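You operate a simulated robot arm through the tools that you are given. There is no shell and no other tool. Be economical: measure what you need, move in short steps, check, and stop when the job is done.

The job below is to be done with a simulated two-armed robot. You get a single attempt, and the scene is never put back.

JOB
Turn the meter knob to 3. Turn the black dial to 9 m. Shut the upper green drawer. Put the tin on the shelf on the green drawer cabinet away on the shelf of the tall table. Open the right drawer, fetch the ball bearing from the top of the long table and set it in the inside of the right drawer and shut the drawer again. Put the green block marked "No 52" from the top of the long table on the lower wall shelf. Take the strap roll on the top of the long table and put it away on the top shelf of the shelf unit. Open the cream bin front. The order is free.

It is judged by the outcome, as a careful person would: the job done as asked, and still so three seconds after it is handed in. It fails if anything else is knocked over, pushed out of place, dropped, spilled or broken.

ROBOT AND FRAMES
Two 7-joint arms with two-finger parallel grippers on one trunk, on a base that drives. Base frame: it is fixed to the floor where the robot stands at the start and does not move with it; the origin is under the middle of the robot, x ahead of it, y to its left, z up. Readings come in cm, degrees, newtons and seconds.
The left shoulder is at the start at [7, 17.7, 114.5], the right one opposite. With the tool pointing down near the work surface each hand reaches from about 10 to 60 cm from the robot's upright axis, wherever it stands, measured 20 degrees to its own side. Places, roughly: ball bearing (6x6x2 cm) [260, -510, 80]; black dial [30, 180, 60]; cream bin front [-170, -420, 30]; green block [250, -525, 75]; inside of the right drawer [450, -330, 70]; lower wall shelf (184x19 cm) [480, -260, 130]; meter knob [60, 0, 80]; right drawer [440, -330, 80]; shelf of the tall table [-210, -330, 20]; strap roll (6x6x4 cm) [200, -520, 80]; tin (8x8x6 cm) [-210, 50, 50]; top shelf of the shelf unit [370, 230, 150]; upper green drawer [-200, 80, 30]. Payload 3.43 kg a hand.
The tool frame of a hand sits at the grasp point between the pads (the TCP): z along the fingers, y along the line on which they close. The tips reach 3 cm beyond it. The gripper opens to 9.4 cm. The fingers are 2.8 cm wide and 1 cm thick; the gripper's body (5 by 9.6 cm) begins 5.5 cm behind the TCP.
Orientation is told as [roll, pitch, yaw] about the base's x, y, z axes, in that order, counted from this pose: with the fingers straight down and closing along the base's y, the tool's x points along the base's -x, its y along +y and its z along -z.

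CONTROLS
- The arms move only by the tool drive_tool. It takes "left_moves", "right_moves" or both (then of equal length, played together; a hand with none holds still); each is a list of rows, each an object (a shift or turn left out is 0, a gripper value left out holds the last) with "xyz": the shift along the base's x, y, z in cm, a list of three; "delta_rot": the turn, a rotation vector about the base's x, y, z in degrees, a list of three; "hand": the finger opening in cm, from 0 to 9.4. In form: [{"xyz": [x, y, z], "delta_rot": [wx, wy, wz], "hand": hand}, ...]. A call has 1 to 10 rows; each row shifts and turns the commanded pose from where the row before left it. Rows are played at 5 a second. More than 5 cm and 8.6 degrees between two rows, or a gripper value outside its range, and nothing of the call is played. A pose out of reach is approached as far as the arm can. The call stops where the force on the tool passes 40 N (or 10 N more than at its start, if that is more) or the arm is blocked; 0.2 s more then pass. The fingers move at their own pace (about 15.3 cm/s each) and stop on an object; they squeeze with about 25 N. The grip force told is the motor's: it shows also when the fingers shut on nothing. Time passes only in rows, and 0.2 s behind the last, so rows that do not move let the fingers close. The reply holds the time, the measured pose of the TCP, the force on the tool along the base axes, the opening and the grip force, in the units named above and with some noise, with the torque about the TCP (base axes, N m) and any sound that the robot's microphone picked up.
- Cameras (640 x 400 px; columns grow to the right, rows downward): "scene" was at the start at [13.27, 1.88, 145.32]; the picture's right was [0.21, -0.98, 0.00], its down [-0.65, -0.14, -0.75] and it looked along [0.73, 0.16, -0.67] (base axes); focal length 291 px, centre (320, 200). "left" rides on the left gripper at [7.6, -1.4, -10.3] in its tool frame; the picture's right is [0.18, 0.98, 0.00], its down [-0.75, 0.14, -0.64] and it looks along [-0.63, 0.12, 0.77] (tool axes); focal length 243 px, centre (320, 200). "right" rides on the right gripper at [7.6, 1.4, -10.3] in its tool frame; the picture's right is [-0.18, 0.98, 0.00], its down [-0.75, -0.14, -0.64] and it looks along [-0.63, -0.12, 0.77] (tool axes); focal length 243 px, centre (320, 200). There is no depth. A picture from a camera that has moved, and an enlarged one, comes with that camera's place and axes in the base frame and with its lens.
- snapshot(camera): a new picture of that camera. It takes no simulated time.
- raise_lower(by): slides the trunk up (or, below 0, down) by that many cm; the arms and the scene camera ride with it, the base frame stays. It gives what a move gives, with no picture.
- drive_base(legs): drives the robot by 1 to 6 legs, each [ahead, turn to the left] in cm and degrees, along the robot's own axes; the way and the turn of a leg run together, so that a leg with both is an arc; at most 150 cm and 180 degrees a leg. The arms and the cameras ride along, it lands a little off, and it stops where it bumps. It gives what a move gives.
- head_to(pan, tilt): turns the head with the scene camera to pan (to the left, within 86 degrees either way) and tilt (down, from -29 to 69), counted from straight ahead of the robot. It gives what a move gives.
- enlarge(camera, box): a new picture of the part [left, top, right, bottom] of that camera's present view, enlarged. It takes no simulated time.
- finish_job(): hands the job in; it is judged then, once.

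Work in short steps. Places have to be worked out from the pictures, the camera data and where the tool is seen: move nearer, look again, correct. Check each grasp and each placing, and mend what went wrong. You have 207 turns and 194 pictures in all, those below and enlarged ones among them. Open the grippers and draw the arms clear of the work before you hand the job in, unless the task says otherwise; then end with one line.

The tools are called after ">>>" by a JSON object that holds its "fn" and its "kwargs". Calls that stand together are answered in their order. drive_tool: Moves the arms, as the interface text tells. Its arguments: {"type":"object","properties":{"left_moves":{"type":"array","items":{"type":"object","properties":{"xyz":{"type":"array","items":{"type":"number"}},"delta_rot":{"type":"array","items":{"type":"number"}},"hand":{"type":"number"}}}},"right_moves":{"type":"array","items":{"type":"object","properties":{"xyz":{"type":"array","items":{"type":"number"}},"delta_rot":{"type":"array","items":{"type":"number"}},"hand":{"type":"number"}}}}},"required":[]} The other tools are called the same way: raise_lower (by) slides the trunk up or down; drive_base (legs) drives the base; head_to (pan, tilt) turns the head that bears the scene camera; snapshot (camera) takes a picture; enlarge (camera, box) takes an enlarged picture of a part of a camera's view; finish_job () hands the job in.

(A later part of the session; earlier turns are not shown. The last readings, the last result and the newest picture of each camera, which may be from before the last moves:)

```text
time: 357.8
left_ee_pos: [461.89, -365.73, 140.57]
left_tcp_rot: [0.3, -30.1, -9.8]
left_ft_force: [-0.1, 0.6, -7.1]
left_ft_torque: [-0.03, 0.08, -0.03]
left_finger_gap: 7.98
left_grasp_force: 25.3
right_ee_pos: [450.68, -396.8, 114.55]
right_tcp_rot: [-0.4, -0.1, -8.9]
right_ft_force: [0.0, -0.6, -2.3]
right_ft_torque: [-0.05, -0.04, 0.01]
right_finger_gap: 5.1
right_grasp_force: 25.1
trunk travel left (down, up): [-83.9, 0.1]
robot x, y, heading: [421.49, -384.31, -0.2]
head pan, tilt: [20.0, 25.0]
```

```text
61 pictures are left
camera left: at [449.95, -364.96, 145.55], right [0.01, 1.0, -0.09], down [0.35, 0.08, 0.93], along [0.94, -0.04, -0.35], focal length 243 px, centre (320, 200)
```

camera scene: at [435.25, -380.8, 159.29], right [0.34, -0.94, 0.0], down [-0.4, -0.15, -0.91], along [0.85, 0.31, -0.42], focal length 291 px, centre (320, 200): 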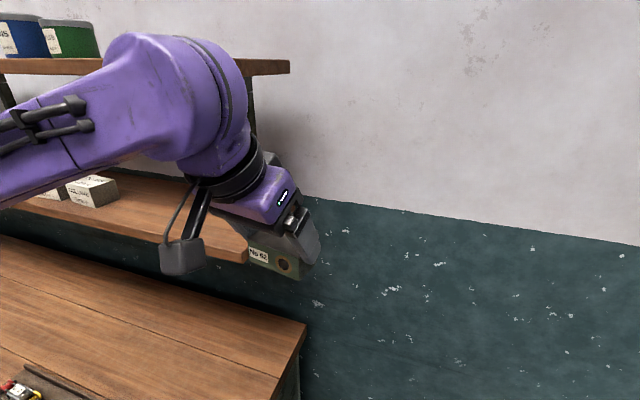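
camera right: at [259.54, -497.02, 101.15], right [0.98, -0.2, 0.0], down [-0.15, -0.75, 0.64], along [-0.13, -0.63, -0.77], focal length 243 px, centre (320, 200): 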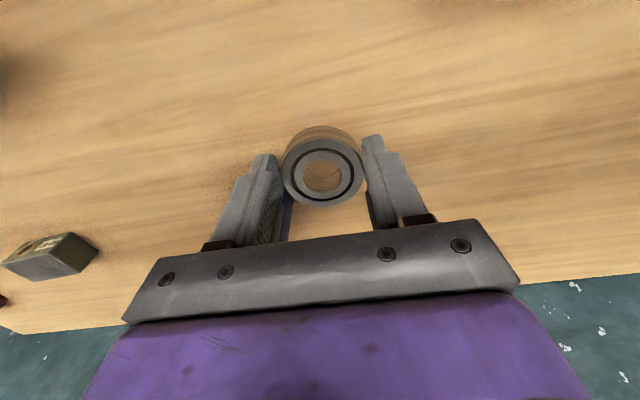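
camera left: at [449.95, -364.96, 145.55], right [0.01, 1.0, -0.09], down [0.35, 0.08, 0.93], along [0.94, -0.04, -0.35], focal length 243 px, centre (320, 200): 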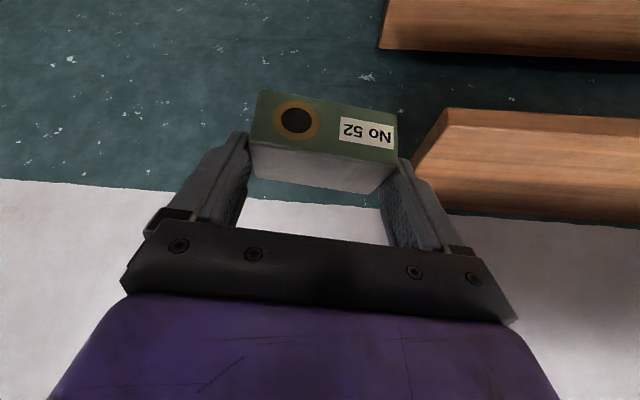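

I was blocked, with the base twisted a little. I look left to see what's touching.

>>> {"fn": "head_to", "kwargs": {"pan": 65, "tilt": 30}}

>>> {"fn": "snapshot", "kwargs": {"camera": "scene"}}

>>> {"fn": "head_to", "kwargs": {"pan": 15, "tilt": 69}}

>>> {"fn": "snapshot", "kwargs": {"camera": "scene"}}

```text
time: 358.9
left_ee_pos: [461.86, -365.92, 140.69]
left_tcp_rot: [0.3, -30.2, -10.0]
left_ft_force: [0.2, 0.4, -7.2]
left_ft_torque: [0.02, 0.1, 0.01]
left_finger_gap: 7.97
left_grasp_force: 24.8
right_ee_pos: [450.82, -397.07, 114.46]
right_tcp_rot: [-0.3, 0.0, -8.9]
right_ft_force: [-0.8, -0.1, -0.5]
right_ft_torque: [0.0, 0.01, -0.01]
right_finger_gap: 5.09
right_grasp_force: 25.0
trunk travel left (down, up): [-83.9, 0.1]
robot x, y, heading: [421.67, -384.56, -0.3]
head pan, tilt: [65.0, 30.0]
```

```text
60 pictures are left
camera scene: at [430.51, -376.06, 158.5], right [0.91, -0.42, 0.0], down [-0.21, -0.45, -0.87], along [0.37, 0.78, -0.5], focal length 291 px, centre (320, 200)
```

scene: 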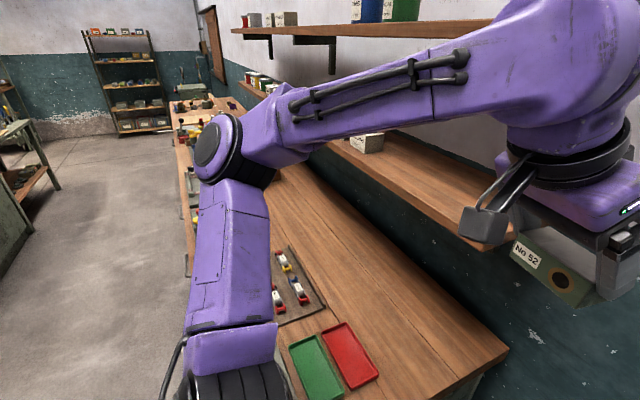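

```text
time: 360.1
left_ee_pos: [461.91, -365.89, 140.6]
left_tcp_rot: [0.5, -30.1, -9.9]
left_ft_force: [-0.3, -0.1, -8.0]
left_ft_torque: [0.02, 0.07, -0.01]
left_finger_gap: 7.97
left_grasp_force: 25.2
right_ee_pos: [450.81, -397.06, 114.38]
right_tcp_rot: [-0.3, 0.0, -8.9]
right_ft_force: [0.5, 1.1, -1.6]
right_ft_torque: [0.01, 0.01, -0.01]
right_finger_gap: 5.1
right_grasp_force: 24.7
trunk travel left (down, up): [-83.9, 0.1]
robot x, y, heading: [421.65, -384.07, -0.1]
head pan, tilt: [15.0, 68.8]
```

```text
59 pictures are left
camera scene: at [432.11, -382.87, 153.35], right [0.26, -0.97, 0.0], down [-0.9, -0.24, -0.36], along [0.35, 0.09, -0.93], focal length 291 px, centre (320, 200)
```

scene: 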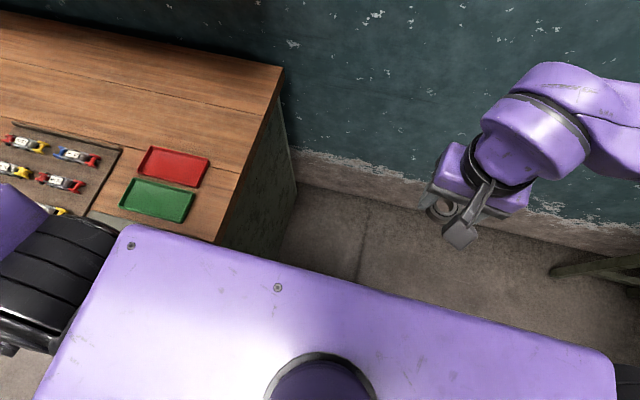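

The base's left front corner met the counter end; the arm itself can reach from here. I slide the block left over the shelf end, keeping it near the shelf's front.

>>> {"fn": "drive_tool", "kwargs": {"left_moves": [{"xyz": [0, 4, 0]}, {"xyz": [0, 4, 0]}, {"xyz": [0, 4, 0]}, {"xyz": [0, 4, 0]}, {"xyz": [0, 3, 0]}, {"xyz": [0, 0, 0]}]}}

>>> {"fn": "head_to", "kwargs": {"pan": 30, "tilt": 20}}

>>> {"fn": "snapshot", "kwargs": {"camera": "scene"}}

>>> {"fn": "snapshot", "kwargs": {"camera": "left"}}

```text
time: 361.5
left_ee_pos: [461.91, -346.88, 140.51]
left_tcp_rot: [0.4, -29.9, -9.9]
left_ft_force: [-0.2, -0.7, -7.8]
left_ft_torque: [0.03, 0.09, 0.02]
left_finger_gap: 7.98
left_grasp_force: 24.6
right_ee_pos: [450.81, -397.26, 114.37]
right_tcp_rot: [-0.1, 0.1, -8.9]
right_ft_force: [-0.1, -0.3, -1.4]
right_ft_torque: [-0.01, 0.0, -0.03]
right_finger_gap: 5.11
right_grasp_force: 25.2
trunk travel left (down, up): [-83.9, 0.1]
robot x, y, heading: [421.68, -384.35, -0.2]
head pan, tilt: [15.0, 68.8]
```

```text
time: 362.7
left_ee_pos: [461.97, -346.88, 140.57]
left_tcp_rot: [0.3, -30.1, -10.0]
left_ft_force: [0.7, -0.3, -7.9]
left_ft_torque: [0.01, 0.13, -0.01]
left_finger_gap: 8.0
left_grasp_force: 25.2
right_ee_pos: [450.86, -397.1, 114.29]
right_tcp_rot: [-0.3, 0.1, -8.9]
right_ft_force: [-0.3, 0.5, -1.8]
right_ft_torque: [-0.02, 0.03, -0.04]
right_finger_gap: 5.11
right_grasp_force: 25.1
trunk travel left (down, up): [-83.9, 0.1]
robot x, y, heading: [421.78, -384.48, -0.1]
head pan, tilt: [30.0, 20.0]
```

```text
58 pictures are left
camera scene: at [434.79, -379.63, 160.09], right [0.5, -0.87, 0.0], down [-0.3, -0.17, -0.94], along [0.81, 0.47, -0.34], focal length 291 px, centre (320, 200)
```

scene: 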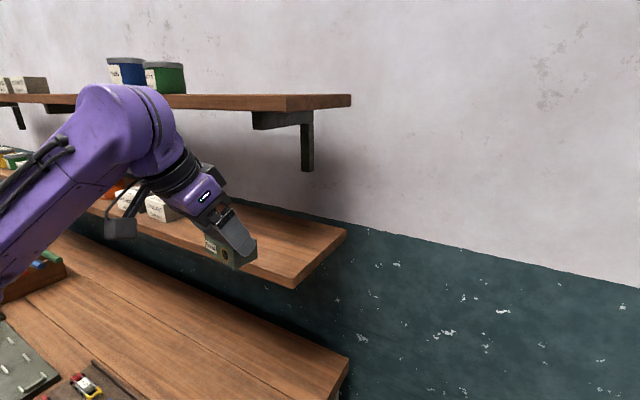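

```text
57 pictures are left
camera left: at [450.14, -346.25, 145.54], right [0.01, 1.0, -0.09], down [0.35, 0.08, 0.93], along [0.94, -0.04, -0.35], focal length 243 px, centre (320, 200)
```

left: 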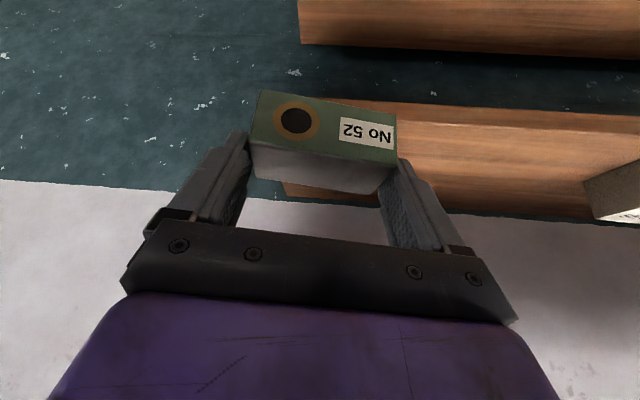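

The wrist's top is close to the upper shelf's height, so I lower a few cm first, then edge forward only as far as needed.

>>> {"fn": "drive_tool", "kwargs": {"left_moves": [{"xyz": [0, 4, 0]}, {"xyz": [0, 0, -3]}, {"xyz": [2, 0, 0]}, {"xyz": [2, 0, -0.5]}, {"xyz": [2, 0, 0]}, {"xyz": [0, 0, 0]}]}}

>>> {"fn": "snapshot", "kwargs": {"camera": "scene"}}

>>> {"fn": "snapshot", "kwargs": {"camera": "left"}}

```text
time: 364.1
left_ee_pos: [467.85, -342.9, 137.02]
left_tcp_rot: [0.4, -30.1, -10.0]
left_ft_force: [0.0, 0.5, -7.3]
left_ft_torque: [0.0, 0.11, 0.02]
left_finger_gap: 7.99
left_grasp_force: 25.2
right_ee_pos: [450.77, -397.12, 114.34]
right_tcp_rot: [-0.3, 0.0, -8.9]
right_ft_force: [0.3, -0.8, -1.6]
right_ft_torque: [0.02, 0.0, 0.01]
right_finger_gap: 5.08
right_grasp_force: 25.2
trunk travel left (down, up): [-83.9, 0.1]
robot x, y, heading: [421.65, -384.32, 0.1]
head pan, tilt: [30.0, 20.0]
```

```text
56 pictures are left
camera scene: at [434.77, -379.71, 160.1], right [0.5, -0.87, 0.0], down [-0.3, -0.17, -0.94], along [0.81, 0.47, -0.34], focal length 291 px, centre (320, 200)
```

scene: 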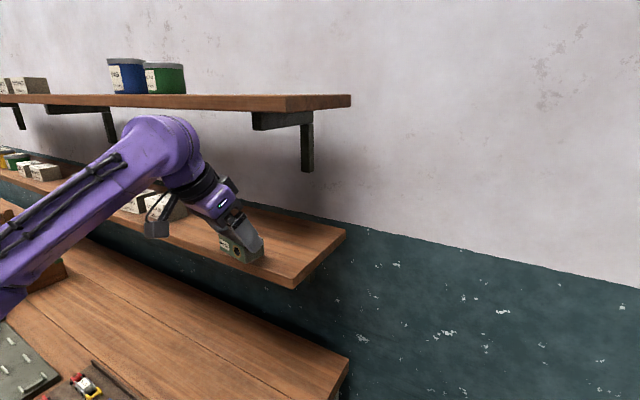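

```text
55 pictures are left
camera left: at [456.07, -342.31, 142.03], right [0.01, 1.0, -0.09], down [0.35, 0.08, 0.93], along [0.94, -0.04, -0.35], focal length 243 px, centre (320, 200)
```

left: 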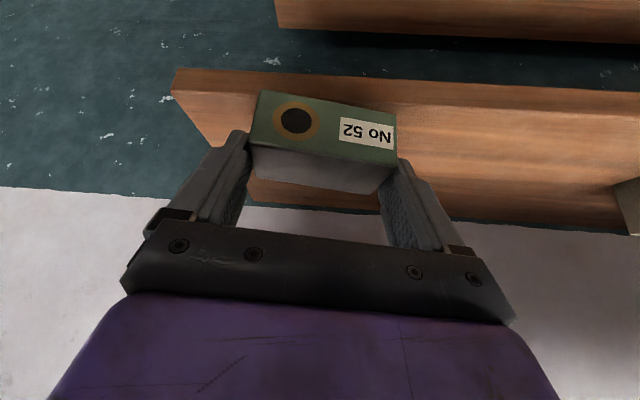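

Front edge of the shelf is at x≈467.5, so I go 3.5 cm further in, then lower until contact.

>>> {"fn": "drive_tool", "kwargs": {"left_moves": [{"xyz": [1.2, 0, -0.4]}, {"xyz": [1.2, 0, 0]}, {"xyz": [1.1, 0, 0]}, {"xyz": [0, 0, -0.6]}, {"xyz": [0, 0, -0.4]}, {"xyz": [0, 0, 0]}]}}

>>> {"fn": "enlarge", "kwargs": {"camera": "scene", "box": [140, 150, 360, 300]}}

```text
time: 365.5
left_ee_pos: [471.37, -342.86, 135.76]
left_tcp_rot: [0.3, -30.2, -10.0]
left_ft_force: [-0.2, 0.4, -8.5]
left_ft_torque: [-0.02, 0.13, 0.01]
left_finger_gap: 8.0
left_grasp_force: 24.9
right_ee_pos: [450.77, -397.17, 114.4]
right_tcp_rot: [-0.3, 0.0, -8.9]
right_ft_force: [-1.0, 0.2, -1.5]
right_ft_torque: [0.02, 0.02, 0.0]
right_finger_gap: 5.08
right_grasp_force: 24.8
trunk travel left (down, up): [-83.9, 0.1]
robot x, y, heading: [421.38, -384.89, 0.3]
head pan, tilt: [30.0, 20.0]
```

```text
2.67 times, centred on (250, 225) of scene
camera zoom: at [434.82, -379.64, 160.1], right [0.5, -0.87, 0.0], down [-0.3, -0.17, -0.94], along [0.81, 0.47, -0.34], focal length 777 px, centre (507, 133)
```

zoom: 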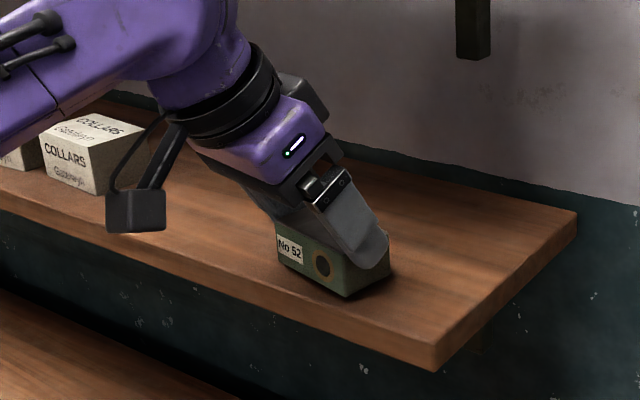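

Block is over the shelf, not yet in contact. Lowering further in small steps.

>>> {"fn": "drive_tool", "kwargs": {"left_moves": [{"xyz": [0, 0, -0.4]}, {"xyz": [0, 0, 0]}, {"xyz": [0, 0, 0]}]}}

>>> {"fn": "drive_tool", "kwargs": {"left_moves": [{"xyz": [0, 0, -0.4]}, {"xyz": [0, 0, 0]}, {"xyz": [0, 0, 0]}]}}

```text
time: 366.3
left_ee_pos: [471.43, -342.8, 135.28]
left_tcp_rot: [0.3, -30.1, -9.9]
left_ft_force: [0.3, 0.2, -7.6]
left_ft_torque: [0.02, 0.08, 0.04]
left_finger_gap: 7.96
left_grasp_force: 25.2
right_ee_pos: [450.82, -397.08, 114.37]
right_tcp_rot: [-0.3, 0.0, -8.9]
right_ft_force: [0.9, -0.1, -0.9]
right_ft_torque: [0.01, 0.01, -0.01]
right_finger_gap: 5.1
right_grasp_force: 24.9
trunk travel left (down, up): [-83.9, 0.1]
robot x, y, heading: [421.33, -384.64, -0.0]
head pan, tilt: [30.0, 20.0]
```

```text
time: 367.1
left_ee_pos: [471.24, -342.88, 134.93]
left_tcp_rot: [0.3, -30.2, -9.8]
left_ft_force: [3.6, 3.7, 6.6]
left_ft_torque: [-0.46, -0.51, 0.28]
left_finger_gap: 7.98
left_grasp_force: 25.5
right_ee_pos: [450.75, -397.15, 114.43]
right_tcp_rot: [-0.3, 0.0, -8.9]
right_ft_force: [-0.6, -0.1, -1.8]
right_ft_torque: [0.0, 0.01, 0.01]
right_finger_gap: 5.09
right_grasp_force: 24.5
trunk travel left (down, up): [-83.9, 0.1]
robot x, y, heading: [421.67, -384.31, 0.1]
head pan, tilt: [30.0, 20.0]
```

Contact. I open and withdraw backward.

>>> {"fn": "drive_tool", "kwargs": {"left_moves": [{"hand": 9.2}, {"hand": 9.2}, {"hand": 9.2}, {"xyz": [-1.5, 0.26, 0.5]}, {"xyz": [-2, 0.35, 0.5]}, {"xyz": [-3, 0.5, 0.5]}, {"xyz": [-4, 0.5, 0]}, {"xyz": [-4, 0, 0]}, {"xyz": [0, 0, 0]}]}}

>>> {"fn": "enlarge", "kwargs": {"camera": "scene", "box": [140, 150, 360, 300]}}

```text
time: 369.1
left_ee_pos: [456.77, -341.42, 136.48]
left_tcp_rot: [0.4, -30.1, -9.9]
left_ft_force: [0.4, 0.5, 0.3]
left_ft_torque: [-0.02, 0.01, 0.01]
left_finger_gap: 9.21
left_grasp_force: 0.1
right_ee_pos: [450.72, -397.07, 114.42]
right_tcp_rot: [-0.3, 0.1, -8.9]
right_ft_force: [-0.1, -0.4, -1.0]
right_ft_torque: [0.01, 0.04, -0.01]
right_finger_gap: 5.09
right_grasp_force: 24.7
trunk travel left (down, up): [-83.9, 0.1]
robot x, y, heading: [421.79, -384.59, -0.1]
head pan, tilt: [30.0, 20.0]
```

```text
2.67 times, centred on (250, 225) of scene
camera zoom: at [434.77, -379.75, 160.1], right [0.5, -0.87, 0.0], down [-0.3, -0.17, -0.94], along [0.81, 0.47, -0.34], focal length 777 px, centre (507, 133)
```

zoom: 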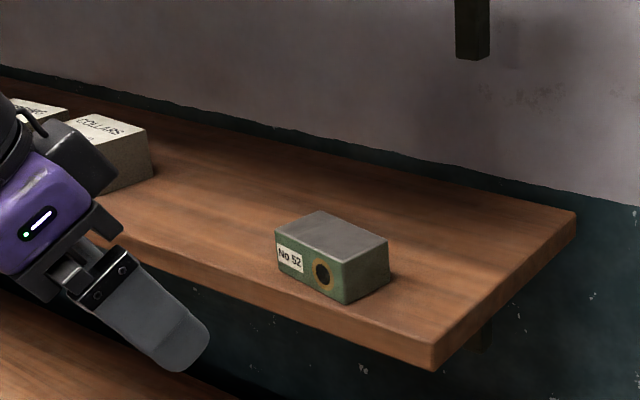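

The block stands safely on the lower wall shelf. Now I back off and move in front of the right drawer.

>>> {"fn": "drive_base", "kwargs": {"legs": [[-62, 0], [0, 90], [46, 0], [0, -90]]}}

>>> {"fn": "raise_lower", "kwargs": {"by": -25}}

>>> {"fn": "head_to", "kwargs": {"pan": 5, "tilt": 40}}

>>> {"fn": "snapshot", "kwargs": {"camera": "scene"}}

```text
time: 382.6
left_ee_pos: [395.14, -295.87, 136.47]
left_tcp_rot: [0.5, -30.2, -10.1]
left_ft_force: [-0.5, -1.0, 0.6]
left_ft_torque: [0.0, 0.03, 0.0]
left_finger_gap: 9.2
left_grasp_force: 0.1
right_ee_pos: [388.52, -351.63, 114.39]
right_tcp_rot: [-0.3, -0.2, -9.2]
right_ft_force: [0.1, -0.1, -2.3]
right_ft_torque: [0.01, -0.01, 0.02]
right_finger_gap: 5.1
right_grasp_force: 25.4
trunk travel left (down, up): [-83.9, 0.1]
robot x, y, heading: [359.29, -338.82, -0.4]
head pan, tilt: [30.0, 20.0]
```

```text
time: 385.1
left_ee_pos: [395.06, -295.84, 111.39]
left_tcp_rot: [0.4, -30.1, -10.2]
left_ft_force: [-0.8, -0.4, -0.4]
left_ft_torque: [-0.01, 0.01, 0.0]
left_finger_gap: 9.22
left_grasp_force: 0.1
right_ee_pos: [388.58, -351.79, 89.47]
right_tcp_rot: [-0.3, -0.1, -9.3]
right_ft_force: [0.0, -0.2, -1.3]
right_ft_torque: [0.02, 0.02, -0.01]
right_finger_gap: 5.1
right_grasp_force: 24.9
trunk travel left (down, up): [-58.9, 25.1]
robot x, y, heading: [359.67, -339.23, -0.2]
head pan, tilt: [30.0, 20.0]
```

```text
time: 386.0
left_ee_pos: [394.91, -295.92, 111.38]
left_tcp_rot: [0.3, -30.1, -10.2]
left_ft_force: [0.6, 0.1, 0.5]
left_ft_torque: [-0.02, -0.03, -0.04]
left_finger_gap: 9.23
left_grasp_force: 0.0
right_ee_pos: [388.58, -351.7, 89.4]
right_tcp_rot: [-0.3, 0.1, -9.3]
right_ft_force: [-0.1, 0.3, -1.8]
right_ft_torque: [-0.01, 0.04, -0.01]
right_finger_gap: 5.1
right_grasp_force: 24.7
trunk travel left (down, up): [-58.9, 25.1]
robot x, y, heading: [359.17, -338.94, -0.6]
head pan, tilt: [5.0, 40.0]
```

```text
52 pictures are left
camera scene: at [373.0, -338.04, 131.98], right [0.08, -1.0, 0.0], down [-0.64, -0.05, -0.77], along [0.76, 0.06, -0.64], focal length 291 px, centre (320, 200)
```

scene: 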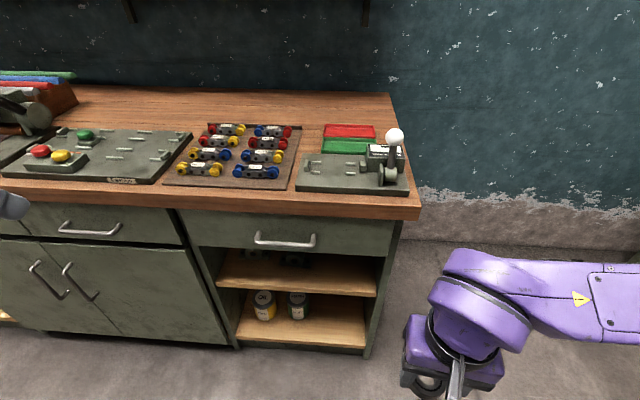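

The drawer handle works out at [420.6, −326, 78], just under the counter's overhang, so I'll take it with the left hand pointing forward and closing vertically. First I lower the trunk and swing the hand.

>>> {"fn": "raise_lower", "kwargs": {"by": -15}}

>>> {"fn": "drive_tool", "kwargs": {"left_moves": [{"xyz": [-2, -3, 0], "delta_rot": [0, 0, 5]}, {"xyz": [-2, -3, 0], "delta_rot": [0, 0, 5]}, {"xyz": [0, -3.4, -2], "delta_rot": [0, -8.5, 0]}, {"xyz": [0, -3.4, -2], "delta_rot": [0, -8.5, 0]}, {"xyz": [0, -3.4, -2], "delta_rot": [0, -8.5, 0]}, {"xyz": [0, -3.4, -2], "delta_rot": [0, -8.5, 0]}, {"xyz": [0, -3.4, -2], "delta_rot": [0, -8.5, 0]}, {"xyz": [0, -3.4, -2], "delta_rot": [0, -8.5, 0]}, {"xyz": [0, -3.4, -2], "delta_rot": [0, -8.5, 0]}]}}

>>> {"fn": "drive_tool", "kwargs": {"left_moves": [{"delta_rot": [-8.5, 0, 0]}, {"delta_rot": [-8.5, 0, 0]}, {"delta_rot": [-8.5, 0, 0]}, {"delta_rot": [-8.5, 0, 0]}, {"delta_rot": [-8.5, 0, 0]}, {"delta_rot": [-8.5, 0, 0]}, {"delta_rot": [-8.5, 0, 0], "hand": 5}, {"delta_rot": [-8.5, 0, 0]}, {"delta_rot": [-8.5, 0, 0]}, {"delta_rot": [-8.5, 0, 0]}]}}

>>> {"fn": "snapshot", "kwargs": {"camera": "scene"}}

>>> {"fn": "snapshot", "kwargs": {"camera": "left"}}

```text
time: 387.8
left_ee_pos: [394.93, -295.88, 96.46]
left_tcp_rot: [0.4, -30.1, -10.2]
left_ft_force: [0.4, 0.4, -0.3]
left_ft_torque: [0.01, 0.02, -0.01]
left_finger_gap: 9.18
left_grasp_force: 0.1
right_ee_pos: [388.67, -351.7, 74.54]
right_tcp_rot: [-0.2, -0.1, -9.3]
right_ft_force: [-0.1, -0.2, -2.0]
right_ft_torque: [0.02, -0.01, -0.01]
right_finger_gap: 5.12
right_grasp_force: 24.9
trunk travel left (down, up): [-43.9, 40.1]
robot x, y, heading: [359.41, -339.07, -0.3]
head pan, tilt: [5.0, 40.0]
```

```text
time: 389.8
left_ee_pos: [402.65, -327.32, 99.22]
left_tcp_rot: [33.9, -89.4, -33.5]
left_ft_force: [0.4, 0.6, -0.1]
left_ft_torque: [0.03, -0.02, 0.05]
left_finger_gap: 9.22
left_grasp_force: 0.0
left hand out of reach, approached as far as the arm can: row 4, 5, 6, 7, 8, 9
right_ee_pos: [388.56, -351.8, 74.33]
right_tcp_rot: [-0.2, 0.0, -9.2]
right_ft_force: [-0.1, -1.4, -1.7]
right_ft_torque: [0.03, 0.03, 0.0]
right_finger_gap: 5.13
right_grasp_force: 25.1
trunk travel left (down, up): [-43.9, 40.1]
robot x, y, heading: [359.62, -338.68, -0.3]
head pan, tilt: [5.0, 40.0]
```

```text
time: 392.0
left_ee_pos: [402.79, -327.14, 99.38]
left_tcp_rot: [-89.6, -5.1, 89.7]
left_ft_force: [0.2, 0.3, -0.3]
left_ft_torque: [-0.01, 0.03, 0.05]
left_finger_gap: 4.99
left_grasp_force: 0.1
right_ee_pos: [388.54, -351.65, 74.37]
right_tcp_rot: [-0.2, 0.0, -9.3]
right_ft_force: [0.9, 1.0, -1.7]
right_ft_torque: [0.03, 0.03, 0.04]
right_finger_gap: 5.08
right_grasp_force: 24.4
trunk travel left (down, up): [-43.9, 40.1]
robot x, y, heading: [359.18, -338.99, -0.6]
head pan, tilt: [5.0, 40.0]
```

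```text
51 pictures are left
camera scene: at [373.04, -338.09, 116.96], right [0.08, -1.0, 0.0], down [-0.64, -0.05, -0.77], along [0.76, 0.06, -0.64], focal length 291 px, centre (320, 200)
```

scene: 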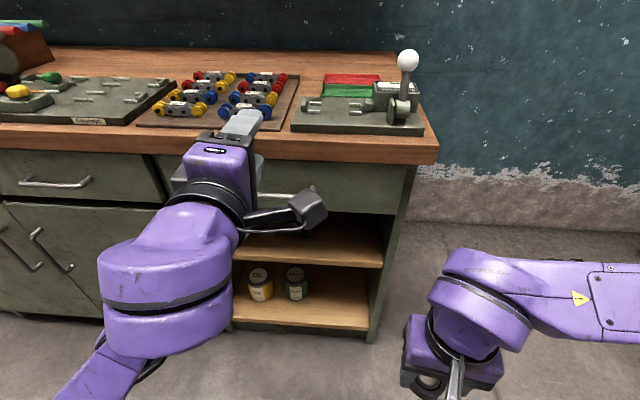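

```text
50 pictures are left
camera left: at [392.48, -334.8, 100.12], right [-0.01, -0.1, -1.0], down [-0.64, 0.77, -0.07], along [0.77, 0.64, -0.07], focal length 243 px, centre (320, 200)
```

left: 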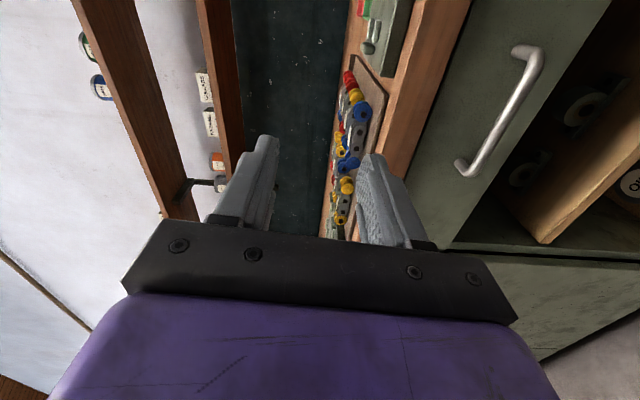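

The hand is oriented right. The handle appears at [420, −326.5, 78], so I lower the trunk 21 cm to bring the hand level with it.

>>> {"fn": "raise_lower", "kwargs": {"by": -21.3}}

>>> {"fn": "snapshot", "kwargs": {"camera": "left"}}

>>> {"fn": "snapshot", "kwargs": {"camera": "scene"}}

```text
time: 394.2
left_ee_pos: [402.83, -327.14, 78.05]
left_tcp_rot: [-89.6, -5.1, 89.7]
left_ft_force: [-0.3, 0.7, -0.3]
left_ft_torque: [0.03, 0.03, 0.03]
left_finger_gap: 5.02
left_grasp_force: 0.1
right_ee_pos: [388.51, -351.69, 53.21]
right_tcp_rot: [-0.3, -0.1, -9.2]
right_ft_force: [-0.3, -0.3, -1.1]
right_ft_torque: [0.03, 0.02, 0.0]
right_finger_gap: 5.11
right_grasp_force: 25.1
trunk travel left (down, up): [-22.6, 61.4]
robot x, y, heading: [359.62, -338.78, -0.7]
head pan, tilt: [5.0, 40.0]
```

```text
49 pictures are left
camera left: at [392.42, -334.82, 78.83], right [-0.01, -0.09, -1.0], down [-0.64, 0.77, -0.07], along [0.77, 0.63, -0.07], focal length 243 px, centre (320, 200)
```

left: 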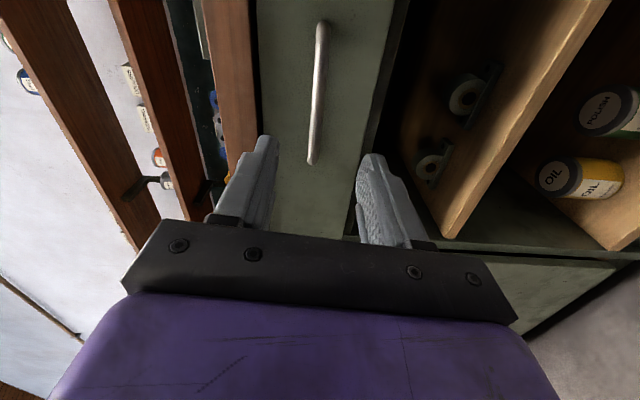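

```text
48 pictures are left
camera scene: at [372.99, -338.07, 95.68], right [0.08, -1.0, 0.0], down [-0.64, -0.05, -0.77], along [0.76, 0.06, -0.64], focal length 291 px, centre (320, 200)
```

scene: 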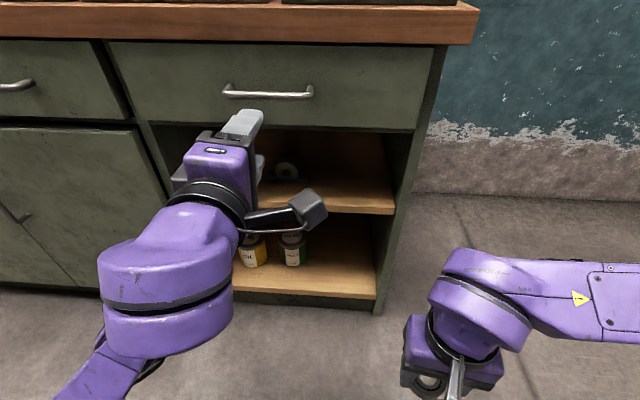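

The bar is centred between the fingers. I advance 16 cm and close on it.

>>> {"fn": "drive_tool", "kwargs": {"left_moves": [{"xyz": [4, 0, 0]}, {"xyz": [4, 0, 0]}, {"xyz": [4, 0, 0]}, {"xyz": [2.5, 0, 0]}, {"xyz": [1.5, 0, 0]}, {"xyz": [0, 0, 0]}]}}

>>> {"fn": "snapshot", "kwargs": {"camera": "left"}}

```text
time: 395.6
left_ee_pos: [418.83, -327.08, 78.15]
left_tcp_rot: [-89.6, -5.2, 89.6]
left_ft_force: [-0.1, 0.4, 0.5]
left_ft_torque: [0.02, 0.0, -0.01]
left_finger_gap: 5.0
left_grasp_force: 0.1
right_ee_pos: [388.53, -351.63, 53.17]
right_tcp_rot: [-0.4, 0.0, -9.4]
right_ft_force: [0.1, -0.1, -1.3]
right_ft_torque: [0.0, 0.06, 0.0]
right_finger_gap: 5.11
right_grasp_force: 25.2
trunk travel left (down, up): [-22.6, 61.4]
robot x, y, heading: [359.2, -338.83, -0.3]
head pan, tilt: [5.0, 40.0]
```

```text
47 pictures are left
camera left: at [408.49, -334.71, 78.88], right [-0.01, -0.09, -1.0], down [-0.64, 0.77, -0.07], along [0.77, 0.63, -0.07], focal length 243 px, centre (320, 200)
```

left: 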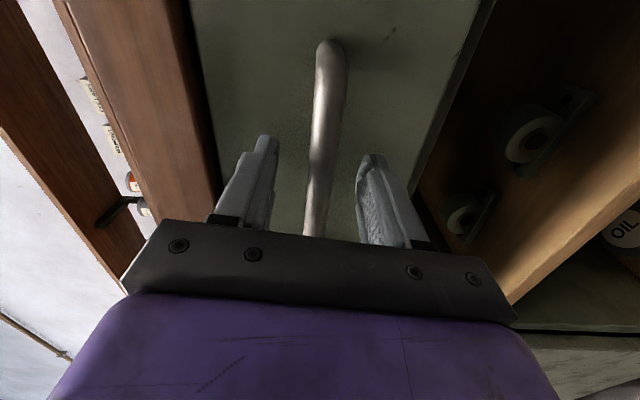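

>>> {"fn": "drive_tool", "kwargs": {"left_moves": [{"hand": 0}, {"hand": 0}, {"hand": 0}, {"xyz": [-2, 0, 0]}, {"xyz": [-2, 0, 0]}, {"xyz": [-2, 0, 0]}, {"xyz": [0, 0, 0]}]}}

>>> {"fn": "snapshot", "kwargs": {"camera": "left"}}

```text
time: 397.2
left_ee_pos: [412.67, -327.13, 78.05]
left_tcp_rot: [-89.8, -5.1, 89.6]
left_ft_force: [0.5, 0.8, 1.4]
left_ft_torque: [-1.03, -0.04, 0.29]
left_finger_gap: 1.6
left_grasp_force: 45.1
right_ee_pos: [388.59, -351.63, 53.03]
right_tcp_rot: [-0.4, -0.1, -9.3]
right_ft_force: [0.0, -0.4, -2.5]
right_ft_torque: [0.01, 0.03, -0.04]
right_finger_gap: 5.06
right_grasp_force: 25.0
trunk travel left (down, up): [-22.6, 61.4]
robot x, y, heading: [359.46, -338.95, -0.6]
head pan, tilt: [5.0, 40.0]
```

```text
46 pictures are left
camera left: at [402.43, -334.75, 78.87], right [-0.01, -0.1, -1.0], down [-0.64, 0.77, -0.07], along [0.77, 0.63, -0.07], focal length 243 px, centre (320, 200)
```

left: 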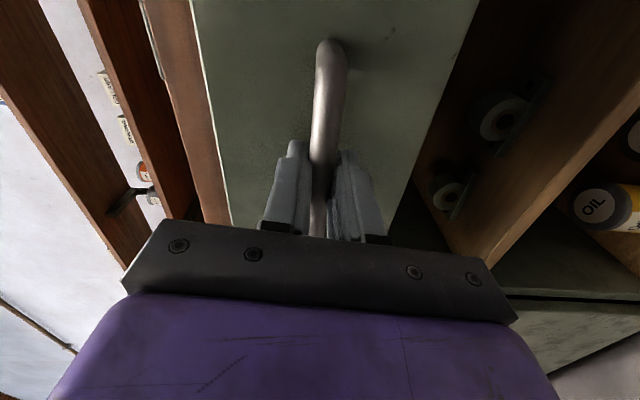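

The drawer comes along. I pull it a further 15 cm by driving back slowly.

>>> {"fn": "drive_base", "kwargs": {"legs": [[-15, 0]]}}

>>> {"fn": "snapshot", "kwargs": {"camera": "scene"}}

```text
time: 398.6
left_ee_pos: [397.72, -327.15, 78.06]
left_tcp_rot: [-89.7, -5.1, 89.5]
left_ft_force: [-1.1, -4.6, 4.1]
left_ft_torque: [-1.12, -0.04, 0.43]
left_finger_gap: 1.64
left_grasp_force: 45.0
right_ee_pos: [373.51, -351.6, 53.18]
right_tcp_rot: [-0.2, 0.0, -9.3]
right_ft_force: [0.1, -0.5, -0.2]
right_ft_torque: [0.01, 0.01, 0.02]
right_finger_gap: 5.09
right_grasp_force: 24.4
trunk travel left (down, up): [-22.6, 61.4]
robot x, y, heading: [343.97, -338.54, -0.3]
head pan, tilt: [5.0, 40.0]
```

```text
45 pictures are left
camera scene: at [357.95, -338.03, 95.68], right [0.08, -1.0, 0.0], down [-0.64, -0.05, -0.77], along [0.76, 0.06, -0.64], focal length 291 px, centre (320, 200)
```

scene: 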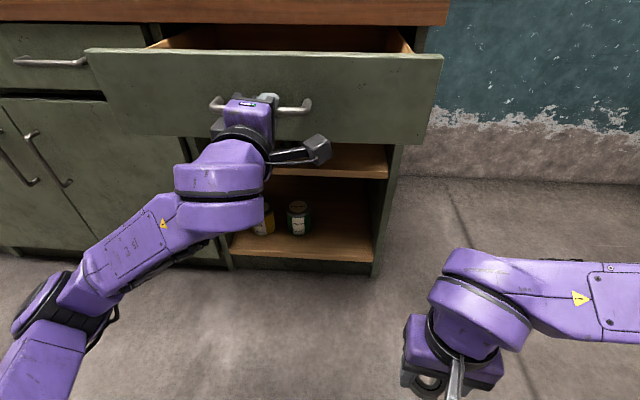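

The drawer is open ~21 cm. I release the handle, back off, raise up and shift so the right arm faces the drawer.

>>> {"fn": "drive_tool", "kwargs": {"left_moves": [{"hand": 5}, {"hand": 5}, {"xyz": [-3, 0, 0]}, {"xyz": [-3, 0, 0]}, {"xyz": [0, 0, 0]}]}}

>>> {"fn": "drive_base", "kwargs": {"legs": [[-18, 0]]}}

>>> {"fn": "raise_lower", "kwargs": {"by": 40}}

>>> {"fn": "drive_base", "kwargs": {"legs": [[0, 90], [32, 0], [0, -89.5], [28, 0]]}}

>>> {"fn": "head_to", "kwargs": {"pan": -8, "tilt": 45}}

>>> {"fn": "snapshot", "kwargs": {"camera": "scene"}}

```text
time: 399.8
left_ee_pos: [391.58, -327.13, 77.98]
left_tcp_rot: [-89.7, -5.2, 89.6]
left_ft_force: [-0.7, 1.0, -0.3]
left_ft_torque: [0.01, 0.0, 0.02]
left_finger_gap: 5.01
left_grasp_force: 0.0
right_ee_pos: [373.47, -351.58, 53.17]
right_tcp_rot: [-0.2, 0.0, -9.2]
right_ft_force: [0.0, -0.8, -1.6]
right_ft_torque: [0.0, 0.02, 0.01]
right_finger_gap: 5.1
right_grasp_force: 25.0
trunk travel left (down, up): [-22.6, 61.4]
robot x, y, heading: [344.43, -338.78, -0.3]
head pan, tilt: [5.0, 40.0]
```

```text
time: 401.3
left_ee_pos: [373.98, -326.93, 78.05]
left_tcp_rot: [-89.8, -5.2, 89.6]
left_ft_force: [0.2, -0.3, 0.2]
left_ft_torque: [-0.02, 0.01, 0.0]
left_finger_gap: 4.99
left_grasp_force: 0.0
right_ee_pos: [355.68, -351.48, 53.17]
right_tcp_rot: [-0.3, -0.1, -9.4]
right_ft_force: [0.5, 0.4, -2.1]
right_ft_torque: [0.0, -0.01, 0.0]
right_finger_gap: 5.08
right_grasp_force: 24.7
trunk travel left (down, up): [-22.6, 61.4]
robot x, y, heading: [326.58, -338.84, -0.8]
head pan, tilt: [5.0, 40.0]
```

```text
time: 405.1
left_ee_pos: [373.91, -326.98, 118.15]
left_tcp_rot: [-89.6, -5.1, 89.5]
left_ft_force: [-0.2, 0.2, 0.2]
left_ft_torque: [-0.03, 0.01, 0.0]
left_finger_gap: 5.0
left_grasp_force: 0.1
right_ee_pos: [355.65, -351.38, 93.13]
right_tcp_rot: [-0.4, 0.0, -9.4]
right_ft_force: [-0.9, 0.1, -1.5]
right_ft_torque: [0.01, 0.03, 0.02]
right_finger_gap: 5.1
right_grasp_force: 25.0
trunk travel left (down, up): [-62.6, 21.4]
robot x, y, heading: [326.72, -338.53, -0.5]
head pan, tilt: [5.0, 40.0]
```

```text
time: 416.5
left_ee_pos: [401.99, -294.47, 118.03]
left_tcp_rot: [-89.6, -5.2, 90.1]
left_ft_force: [-1.1, -0.4, 0.5]
left_ft_torque: [-0.01, 0.03, -0.04]
left_finger_gap: 4.98
left_grasp_force: 0.1
right_ee_pos: [383.89, -319.21, 93.19]
right_tcp_rot: [-0.2, 0.0, -8.6]
right_ft_force: [-0.3, 0.2, -1.5]
right_ft_torque: [0.01, 0.06, 0.0]
right_finger_gap: 5.1
right_grasp_force: 24.9
trunk travel left (down, up): [-62.6, 21.4]
robot x, y, heading: [354.99, -306.36, 0.1]
head pan, tilt: [5.0, 40.0]
```

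```text
time: 417.2
left_ee_pos: [401.89, -294.41, 118.2]
left_tcp_rot: [-89.7, -5.2, 90.0]
left_ft_force: [-0.3, -0.9, 0.7]
left_ft_torque: [-0.01, 0.0, -0.01]
left_finger_gap: 5.02
left_grasp_force: 0.1
right_ee_pos: [383.88, -319.2, 93.16]
right_tcp_rot: [-0.4, -0.1, -8.7]
right_ft_force: [-0.3, 0.8, -2.0]
right_ft_torque: [-0.01, -0.03, -0.01]
right_finger_gap: 5.12
right_grasp_force: 24.7
trunk travel left (down, up): [-62.6, 21.4]
robot x, y, heading: [354.51, -306.37, 0.1]
head pan, tilt: [-8.0, 45.0]
```

```text
44 pictures are left
camera scene: at [367.81, -307.55, 134.95], right [-0.14, -0.99, 0.0], down [-0.7, 0.1, -0.71], along [0.7, -0.1, -0.71], focal length 291 px, centre (320, 200)
```

scene: 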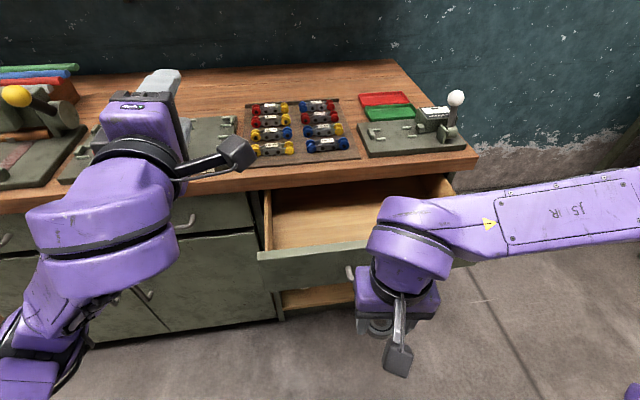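

I turn the right hand sideways (so its camera clears the drawer front) while moving it over the open drawer.

>>> {"fn": "drive_tool", "kwargs": {"right_moves": [{"xyz": [3.5, -0.35, 0.3], "delta_rot": [0, 0, -8.5]}, {"xyz": [3.5, -0.35, 0.3], "delta_rot": [0, 0, -8.5]}, {"xyz": [3.5, -0.35, 0.3], "delta_rot": [0, 0, -8.5]}, {"xyz": [3.5, -0.35, 0.3], "delta_rot": [0, 0, -8.5]}, {"xyz": [3.5, -0.35, 0], "delta_rot": [0, 0, -8.5]}, {"xyz": [3.5, -0.35, 0], "delta_rot": [0, 0, -8.5]}, {"xyz": [3.5, -0.35, 0], "delta_rot": [0, 0, -8.5]}, {"xyz": [3.6, -0.35, 0], "delta_rot": [0, 0, -8.5]}, {"delta_rot": [0, 0, -8.5]}, {"xyz": [0, 0, 0]}]}}

>>> {"fn": "snapshot", "kwargs": {"camera": "right"}}

>>> {"fn": "snapshot", "kwargs": {"camera": "scene"}}

```text
time: 419.4
left_ee_pos: [401.94, -294.51, 118.16]
left_tcp_rot: [-89.7, -5.2, 90.0]
left_ft_force: [-0.3, 1.1, 0.6]
left_ft_torque: [0.02, 0.01, 0.01]
left_finger_gap: 4.99
left_grasp_force: 0.0
right_ee_pos: [412.14, -321.9, 94.3]
right_tcp_rot: [-0.3, 0.0, -85.4]
right_ft_force: [0.6, -0.2, -1.2]
right_ft_torque: [0.01, -0.01, 0.03]
right_finger_gap: 5.09
right_grasp_force: 25.1
trunk travel left (down, up): [-62.6, 21.4]
robot x, y, heading: [354.63, -306.71, 0.1]
head pan, tilt: [-8.0, 45.0]
```

```text
43 pictures are left
camera right: at [412.91, -314.18, 104.44], right [0.99, -0.1, -0.01], down [-0.08, -0.76, 0.64], along [-0.07, -0.64, -0.77], focal length 243 px, centre (320, 200)
```

right: 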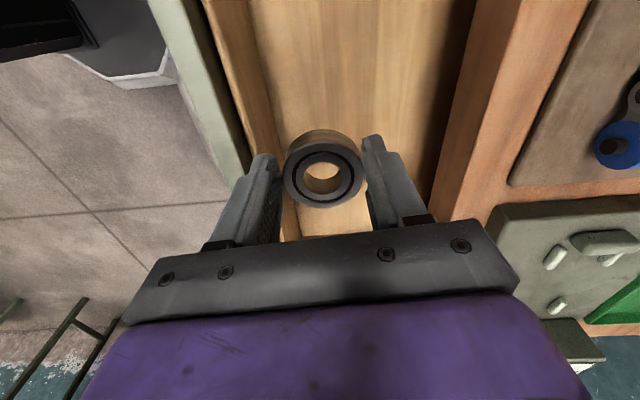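

```text
42 pictures are left
camera scene: at [367.88, -307.55, 134.94], right [-0.14, -0.99, 0.0], down [-0.7, 0.1, -0.71], along [0.7, -0.1, -0.71], focal length 291 px, centre (320, 200)
```

scene: 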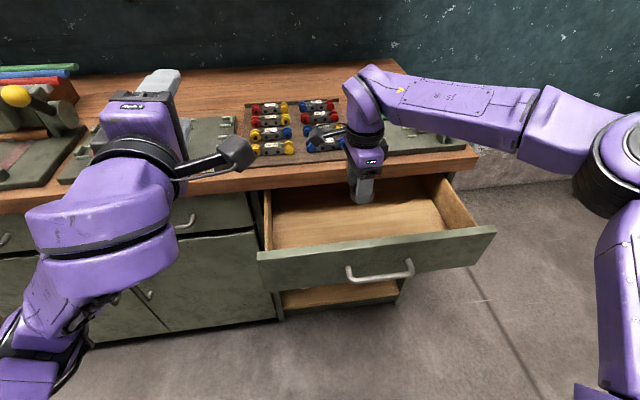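

Clear fore and aft. I centre slightly and lower the bearing into the drawer.

>>> {"fn": "drive_tool", "kwargs": {"right_moves": [{"xyz": [0.8, 0, -4]}, {"xyz": [0, 0, -4.5]}, {"xyz": [0, 0, -4.5]}, {"xyz": [0, 0, -2]}, {"xyz": [0, 0, 0]}]}}

>>> {"fn": "snapshot", "kwargs": {"camera": "right"}}

```text
time: 420.6
left_ee_pos: [401.86, -294.48, 118.05]
left_tcp_rot: [-89.7, -5.3, 90.1]
left_ft_force: [-0.7, 1.1, -0.4]
left_ft_torque: [-0.01, 0.0, 0.01]
left_finger_gap: 5.01
left_grasp_force: 0.0
right_ee_pos: [412.84, -321.98, 79.26]
right_tcp_rot: [-0.3, -0.1, -85.3]
right_ft_force: [0.1, -0.3, -0.3]
right_ft_torque: [0.0, 0.0, 0.01]
right_finger_gap: 5.1
right_grasp_force: 25.3
trunk travel left (down, up): [-62.6, 21.4]
robot x, y, heading: [354.68, -306.46, 0.2]
head pan, tilt: [-8.0, 45.0]
```

```text
41 pictures are left
camera right: at [413.66, -314.25, 89.43], right [0.99, -0.1, 0.0], down [-0.08, -0.76, 0.64], along [-0.07, -0.64, -0.77], focal length 243 px, centre (320, 200)
```

right: 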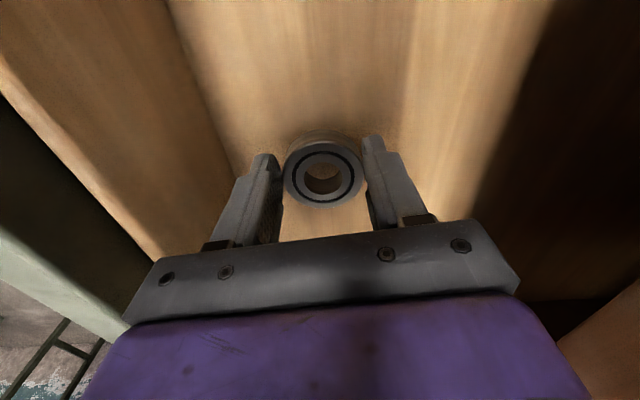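

>>> {"fn": "drive_tool", "kwargs": {"right_moves": [{"xyz": [0, 0, -0.7]}, {"xyz": [0, 0, 0]}, {"xyz": [0, 0, 0]}]}}

>>> {"fn": "drive_tool", "kwargs": {"right_moves": [{"xyz": [0, 0, -0.7]}, {"xyz": [0, 0, 0]}, {"xyz": [0, 0, 0]}]}}

```text
time: 421.4
left_ee_pos: [401.96, -294.52, 118.15]
left_tcp_rot: [-89.7, -5.3, 90.0]
left_ft_force: [-0.2, 0.0, -0.7]
left_ft_torque: [-0.01, 0.02, 0.0]
left_finger_gap: 5.02
left_grasp_force: 0.0
right_ee_pos: [412.85, -322.0, 78.45]
right_tcp_rot: [-0.4, -0.2, -85.3]
right_ft_force: [0.2, 0.2, -0.8]
right_ft_torque: [0.02, -0.02, 0.0]
right_finger_gap: 5.13
right_grasp_force: 25.8
trunk travel left (down, up): [-62.6, 21.4]
robot x, y, heading: [354.46, -306.55, 0.1]
head pan, tilt: [-8.0, 45.0]
```

```text
time: 422.2
left_ee_pos: [402.07, -294.48, 117.95]
left_tcp_rot: [-89.5, -5.2, 90.0]
left_ft_force: [0.5, 0.1, 0.1]
left_ft_torque: [0.0, 0.01, 0.0]
left_finger_gap: 5.02
left_grasp_force: 0.1
right_ee_pos: [412.85, -321.9, 77.81]
right_tcp_rot: [-0.2, -0.1, -85.3]
right_ft_force: [0.6, 0.2, -1.8]
right_ft_torque: [0.01, 0.0, -0.02]
right_finger_gap: 5.09
right_grasp_force: 24.8
trunk travel left (down, up): [-62.6, 21.4]
robot x, y, heading: [354.66, -306.53, 0.1]
head pan, tilt: [-8.0, 45.0]
```

>>> {"fn": "drive_tool", "kwargs": {"right_moves": [{"xyz": [0, 0, -0.6]}, {"xyz": [0, 0, -0.6]}, {"xyz": [0, 0, 0]}, {"xyz": [0, 0, 0]}]}}

>>> {"fn": "drive_tool", "kwargs": {"right_moves": [{"xyz": [0, 0, -0.6]}, {"xyz": [0, 0, 0]}, {"xyz": [0, 0, 0]}]}}

```text
time: 423.2
left_ee_pos: [401.71, -294.47, 118.21]
left_tcp_rot: [-89.6, -5.2, 90.1]
left_ft_force: [-0.7, -0.5, 0.2]
left_ft_torque: [0.01, -0.01, -0.03]
left_finger_gap: 4.98
left_grasp_force: 0.1
right_ee_pos: [412.8, -321.99, 76.84]
right_tcp_rot: [0.0, -0.1, -85.1]
right_ft_force: [-0.3, -1.9, 13.4]
right_ft_torque: [0.02, -0.03, 0.01]
right_finger_gap: 5.13
right_grasp_force: 24.7
trunk travel left (down, up): [-62.6, 21.4]
robot x, y, heading: [354.71, -306.57, 0.3]
head pan, tilt: [-8.0, 45.0]
```

```text
time: 424.0
left_ee_pos: [401.52, -294.45, 118.23]
left_tcp_rot: [-89.9, -5.1, 90.1]
left_ft_force: [-0.1, 0.2, 0.4]
left_ft_torque: [0.02, -0.02, 0.02]
left_finger_gap: 4.99
left_grasp_force: 0.0
right_ee_pos: [412.75, -321.87, 76.22]
right_tcp_rot: [-0.1, -0.1, -85.3]
right_ft_force: [-0.3, -1.0, 18.2]
right_ft_torque: [-0.19, -0.21, 0.0]
right_finger_gap: 5.09
right_grasp_force: 24.9
trunk travel left (down, up): [-62.6, 21.4]
robot x, y, heading: [354.49, -306.59, 0.2]
head pan, tilt: [-8.0, 45.0]
```

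The bearing is on the drawer floor. I release it and raise the hand.

>>> {"fn": "drive_tool", "kwargs": {"right_moves": [{"xyz": [0, 0, 0.3]}, {"hand": 7.5}, {"hand": 7.5}, {"xyz": [0, 0, 3]}, {"xyz": [0, 0, 4.5]}, {"xyz": [0, 0, 4.5]}, {"xyz": [0, 0, 4.5]}, {"xyz": [0, 0, 3]}, {"xyz": [0, 0, 0]}]}}

>>> {"fn": "snapshot", "kwargs": {"camera": "right"}}

```text
time: 426.0
left_ee_pos: [402.0, -294.58, 118.16]
left_tcp_rot: [-89.6, -5.2, 90.1]
left_ft_force: [-0.4, 0.6, -0.6]
left_ft_torque: [-0.02, -0.03, -0.01]
left_finger_gap: 5.02
left_grasp_force: 0.1
right_ee_pos: [412.93, -322.08, 95.96]
right_tcp_rot: [-0.4, 0.0, -85.2]
right_ft_force: [0.5, -0.1, -1.1]
right_ft_torque: [0.0, -0.02, -0.03]
right_finger_gap: 7.51
right_grasp_force: 0.1
trunk travel left (down, up): [-62.6, 21.4]
robot x, y, heading: [354.33, -306.33, 0.4]
head pan, tilt: [-8.0, 45.0]
```

```text
40 pictures are left
camera right: at [413.62, -314.28, 106.12], right [0.99, -0.1, -0.01], down [-0.07, -0.76, 0.64], along [-0.07, -0.64, -0.77], focal length 243 px, centre (320, 200)
```

right: 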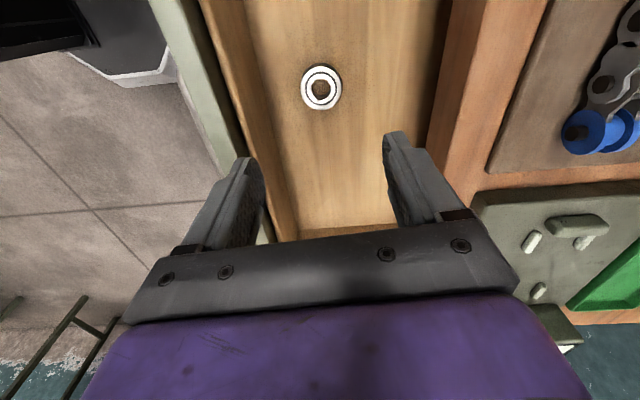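

The bearing lies in the drawer. I withdraw the right hand, then go round to push the drawer shut with the left hand pointing forward.

>>> {"fn": "drive_tool", "kwargs": {"left_moves": [{"hand": 0}, {}, {}, {}, {}, {}, {}, {}, {}], "right_moves": [{"xyz": [-3.2, 0.3, 0.5], "delta_rot": [0, 0, 8.5]}, {"xyz": [-3.2, 0.3, 0.5], "delta_rot": [0, 0, 8.5]}, {"xyz": [-3.2, 0.3, 0.5], "delta_rot": [0, 0, 8.5]}, {"xyz": [-3.2, 0.3, 0], "delta_rot": [0, 0, 8.5]}, {"xyz": [-3.2, 0.3, 0], "delta_rot": [0, 0, 8.5]}, {"xyz": [-3.2, 0.3, 0], "delta_rot": [0, 0, 8.5]}, {"xyz": [-3.2, 0.3, 0], "delta_rot": [0, 0, 8.5]}, {"xyz": [-3.2, 0.3, 0], "delta_rot": [0, 0, 8.5]}, {"xyz": [-2, 0, 0], "delta_rot": [0, 0, 8.5]}]}}

>>> {"fn": "drive_base", "kwargs": {"legs": [[-32, 0], [0, -90], [33, 0], [0, 90]]}}

>>> {"fn": "raise_lower", "kwargs": {"by": -36}}

>>> {"fn": "head_to", "kwargs": {"pan": 5, "tilt": 40}}

>>> {"fn": "snapshot", "kwargs": {"camera": "scene"}}

```text
time: 428.0
left_ee_pos: [401.89, -294.49, 118.14]
left_tcp_rot: [-89.8, -5.1, 90.2]
left_ft_force: [0.3, -0.3, -0.9]
left_ft_torque: [0.01, 0.02, 0.01]
left_finger_gap: 0.01
left_grasp_force: 25.1
right_ee_pos: [385.22, -319.61, 97.53]
right_tcp_rot: [-0.1, -0.1, -8.7]
right_ft_force: [-0.5, -0.2, 0.0]
right_ft_torque: [0.05, 0.02, 0.01]
right_finger_gap: 7.51
right_grasp_force: 0.0
trunk travel left (down, up): [-62.6, 21.4]
robot x, y, heading: [354.69, -306.45, 0.1]
head pan, tilt: [-8.0, 45.0]
```

```text
time: 439.6
left_ee_pos: [369.92, -327.86, 118.05]
left_tcp_rot: [-89.7, -5.2, 89.7]
left_ft_force: [-0.2, -0.5, 0.8]
left_ft_torque: [0.03, 0.01, 0.0]
left_finger_gap: 0.04
left_grasp_force: 24.8
right_ee_pos: [353.05, -352.67, 97.33]
right_tcp_rot: [-0.4, -0.1, -9.1]
right_ft_force: [-0.1, -0.1, 0.4]
right_ft_torque: [0.01, 0.01, -0.02]
right_finger_gap: 7.48
right_grasp_force: 0.2
trunk travel left (down, up): [-62.6, 21.4]
robot x, y, heading: [322.31, -339.63, 0.0]
head pan, tilt: [-8.0, 45.0]
```

```text
time: 443.1
left_ee_pos: [369.82, -327.83, 82.12]
left_tcp_rot: [-89.7, -5.2, 89.7]
left_ft_force: [0.6, -0.4, 0.4]
left_ft_torque: [-0.02, 0.0, 0.0]
left_finger_gap: 0.02
left_grasp_force: 24.9
right_ee_pos: [353.02, -352.89, 61.35]
right_tcp_rot: [-0.3, -0.1, -9.1]
right_ft_force: [0.9, 0.2, 0.2]
right_ft_torque: [-0.02, -0.01, -0.03]
right_finger_gap: 7.53
right_grasp_force: 0.1
trunk travel left (down, up): [-26.6, 57.4]
robot x, y, heading: [322.74, -339.49, -0.2]
head pan, tilt: [-8.0, 45.0]
```

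```text
time: 443.8
left_ee_pos: [369.79, -327.75, 82.14]
left_tcp_rot: [-89.6, -5.1, 89.7]
left_ft_force: [-0.2, -0.2, 0.2]
left_ft_torque: [0.0, 0.0, 0.0]
left_finger_gap: 0.0
left_grasp_force: 24.9
right_ee_pos: [352.96, -352.79, 61.42]
right_tcp_rot: [-0.3, 0.0, -9.1]
right_ft_force: [0.1, -0.1, 0.1]
right_ft_torque: [-0.04, -0.02, 0.02]
right_finger_gap: 7.49
right_grasp_force: 0.0
trunk travel left (down, up): [-26.6, 57.4]
robot x, y, heading: [322.71, -339.2, -0.5]
head pan, tilt: [5.0, 40.0]
```

```text
39 pictures are left
camera scene: at [336.12, -338.8, 99.67], right [0.08, -1.0, 0.0], down [-0.64, -0.05, -0.77], along [0.76, 0.06, -0.64], focal length 291 px, centre (320, 200)
```

scene: 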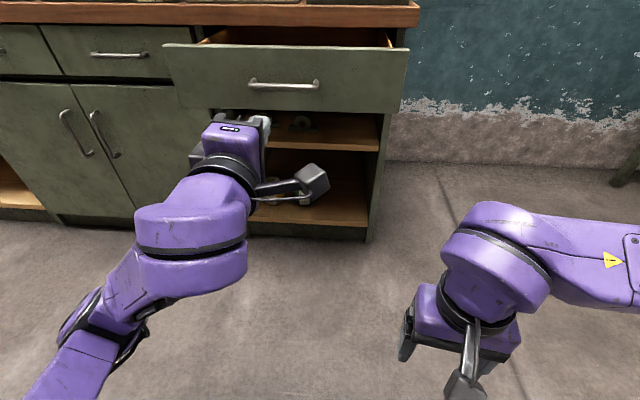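

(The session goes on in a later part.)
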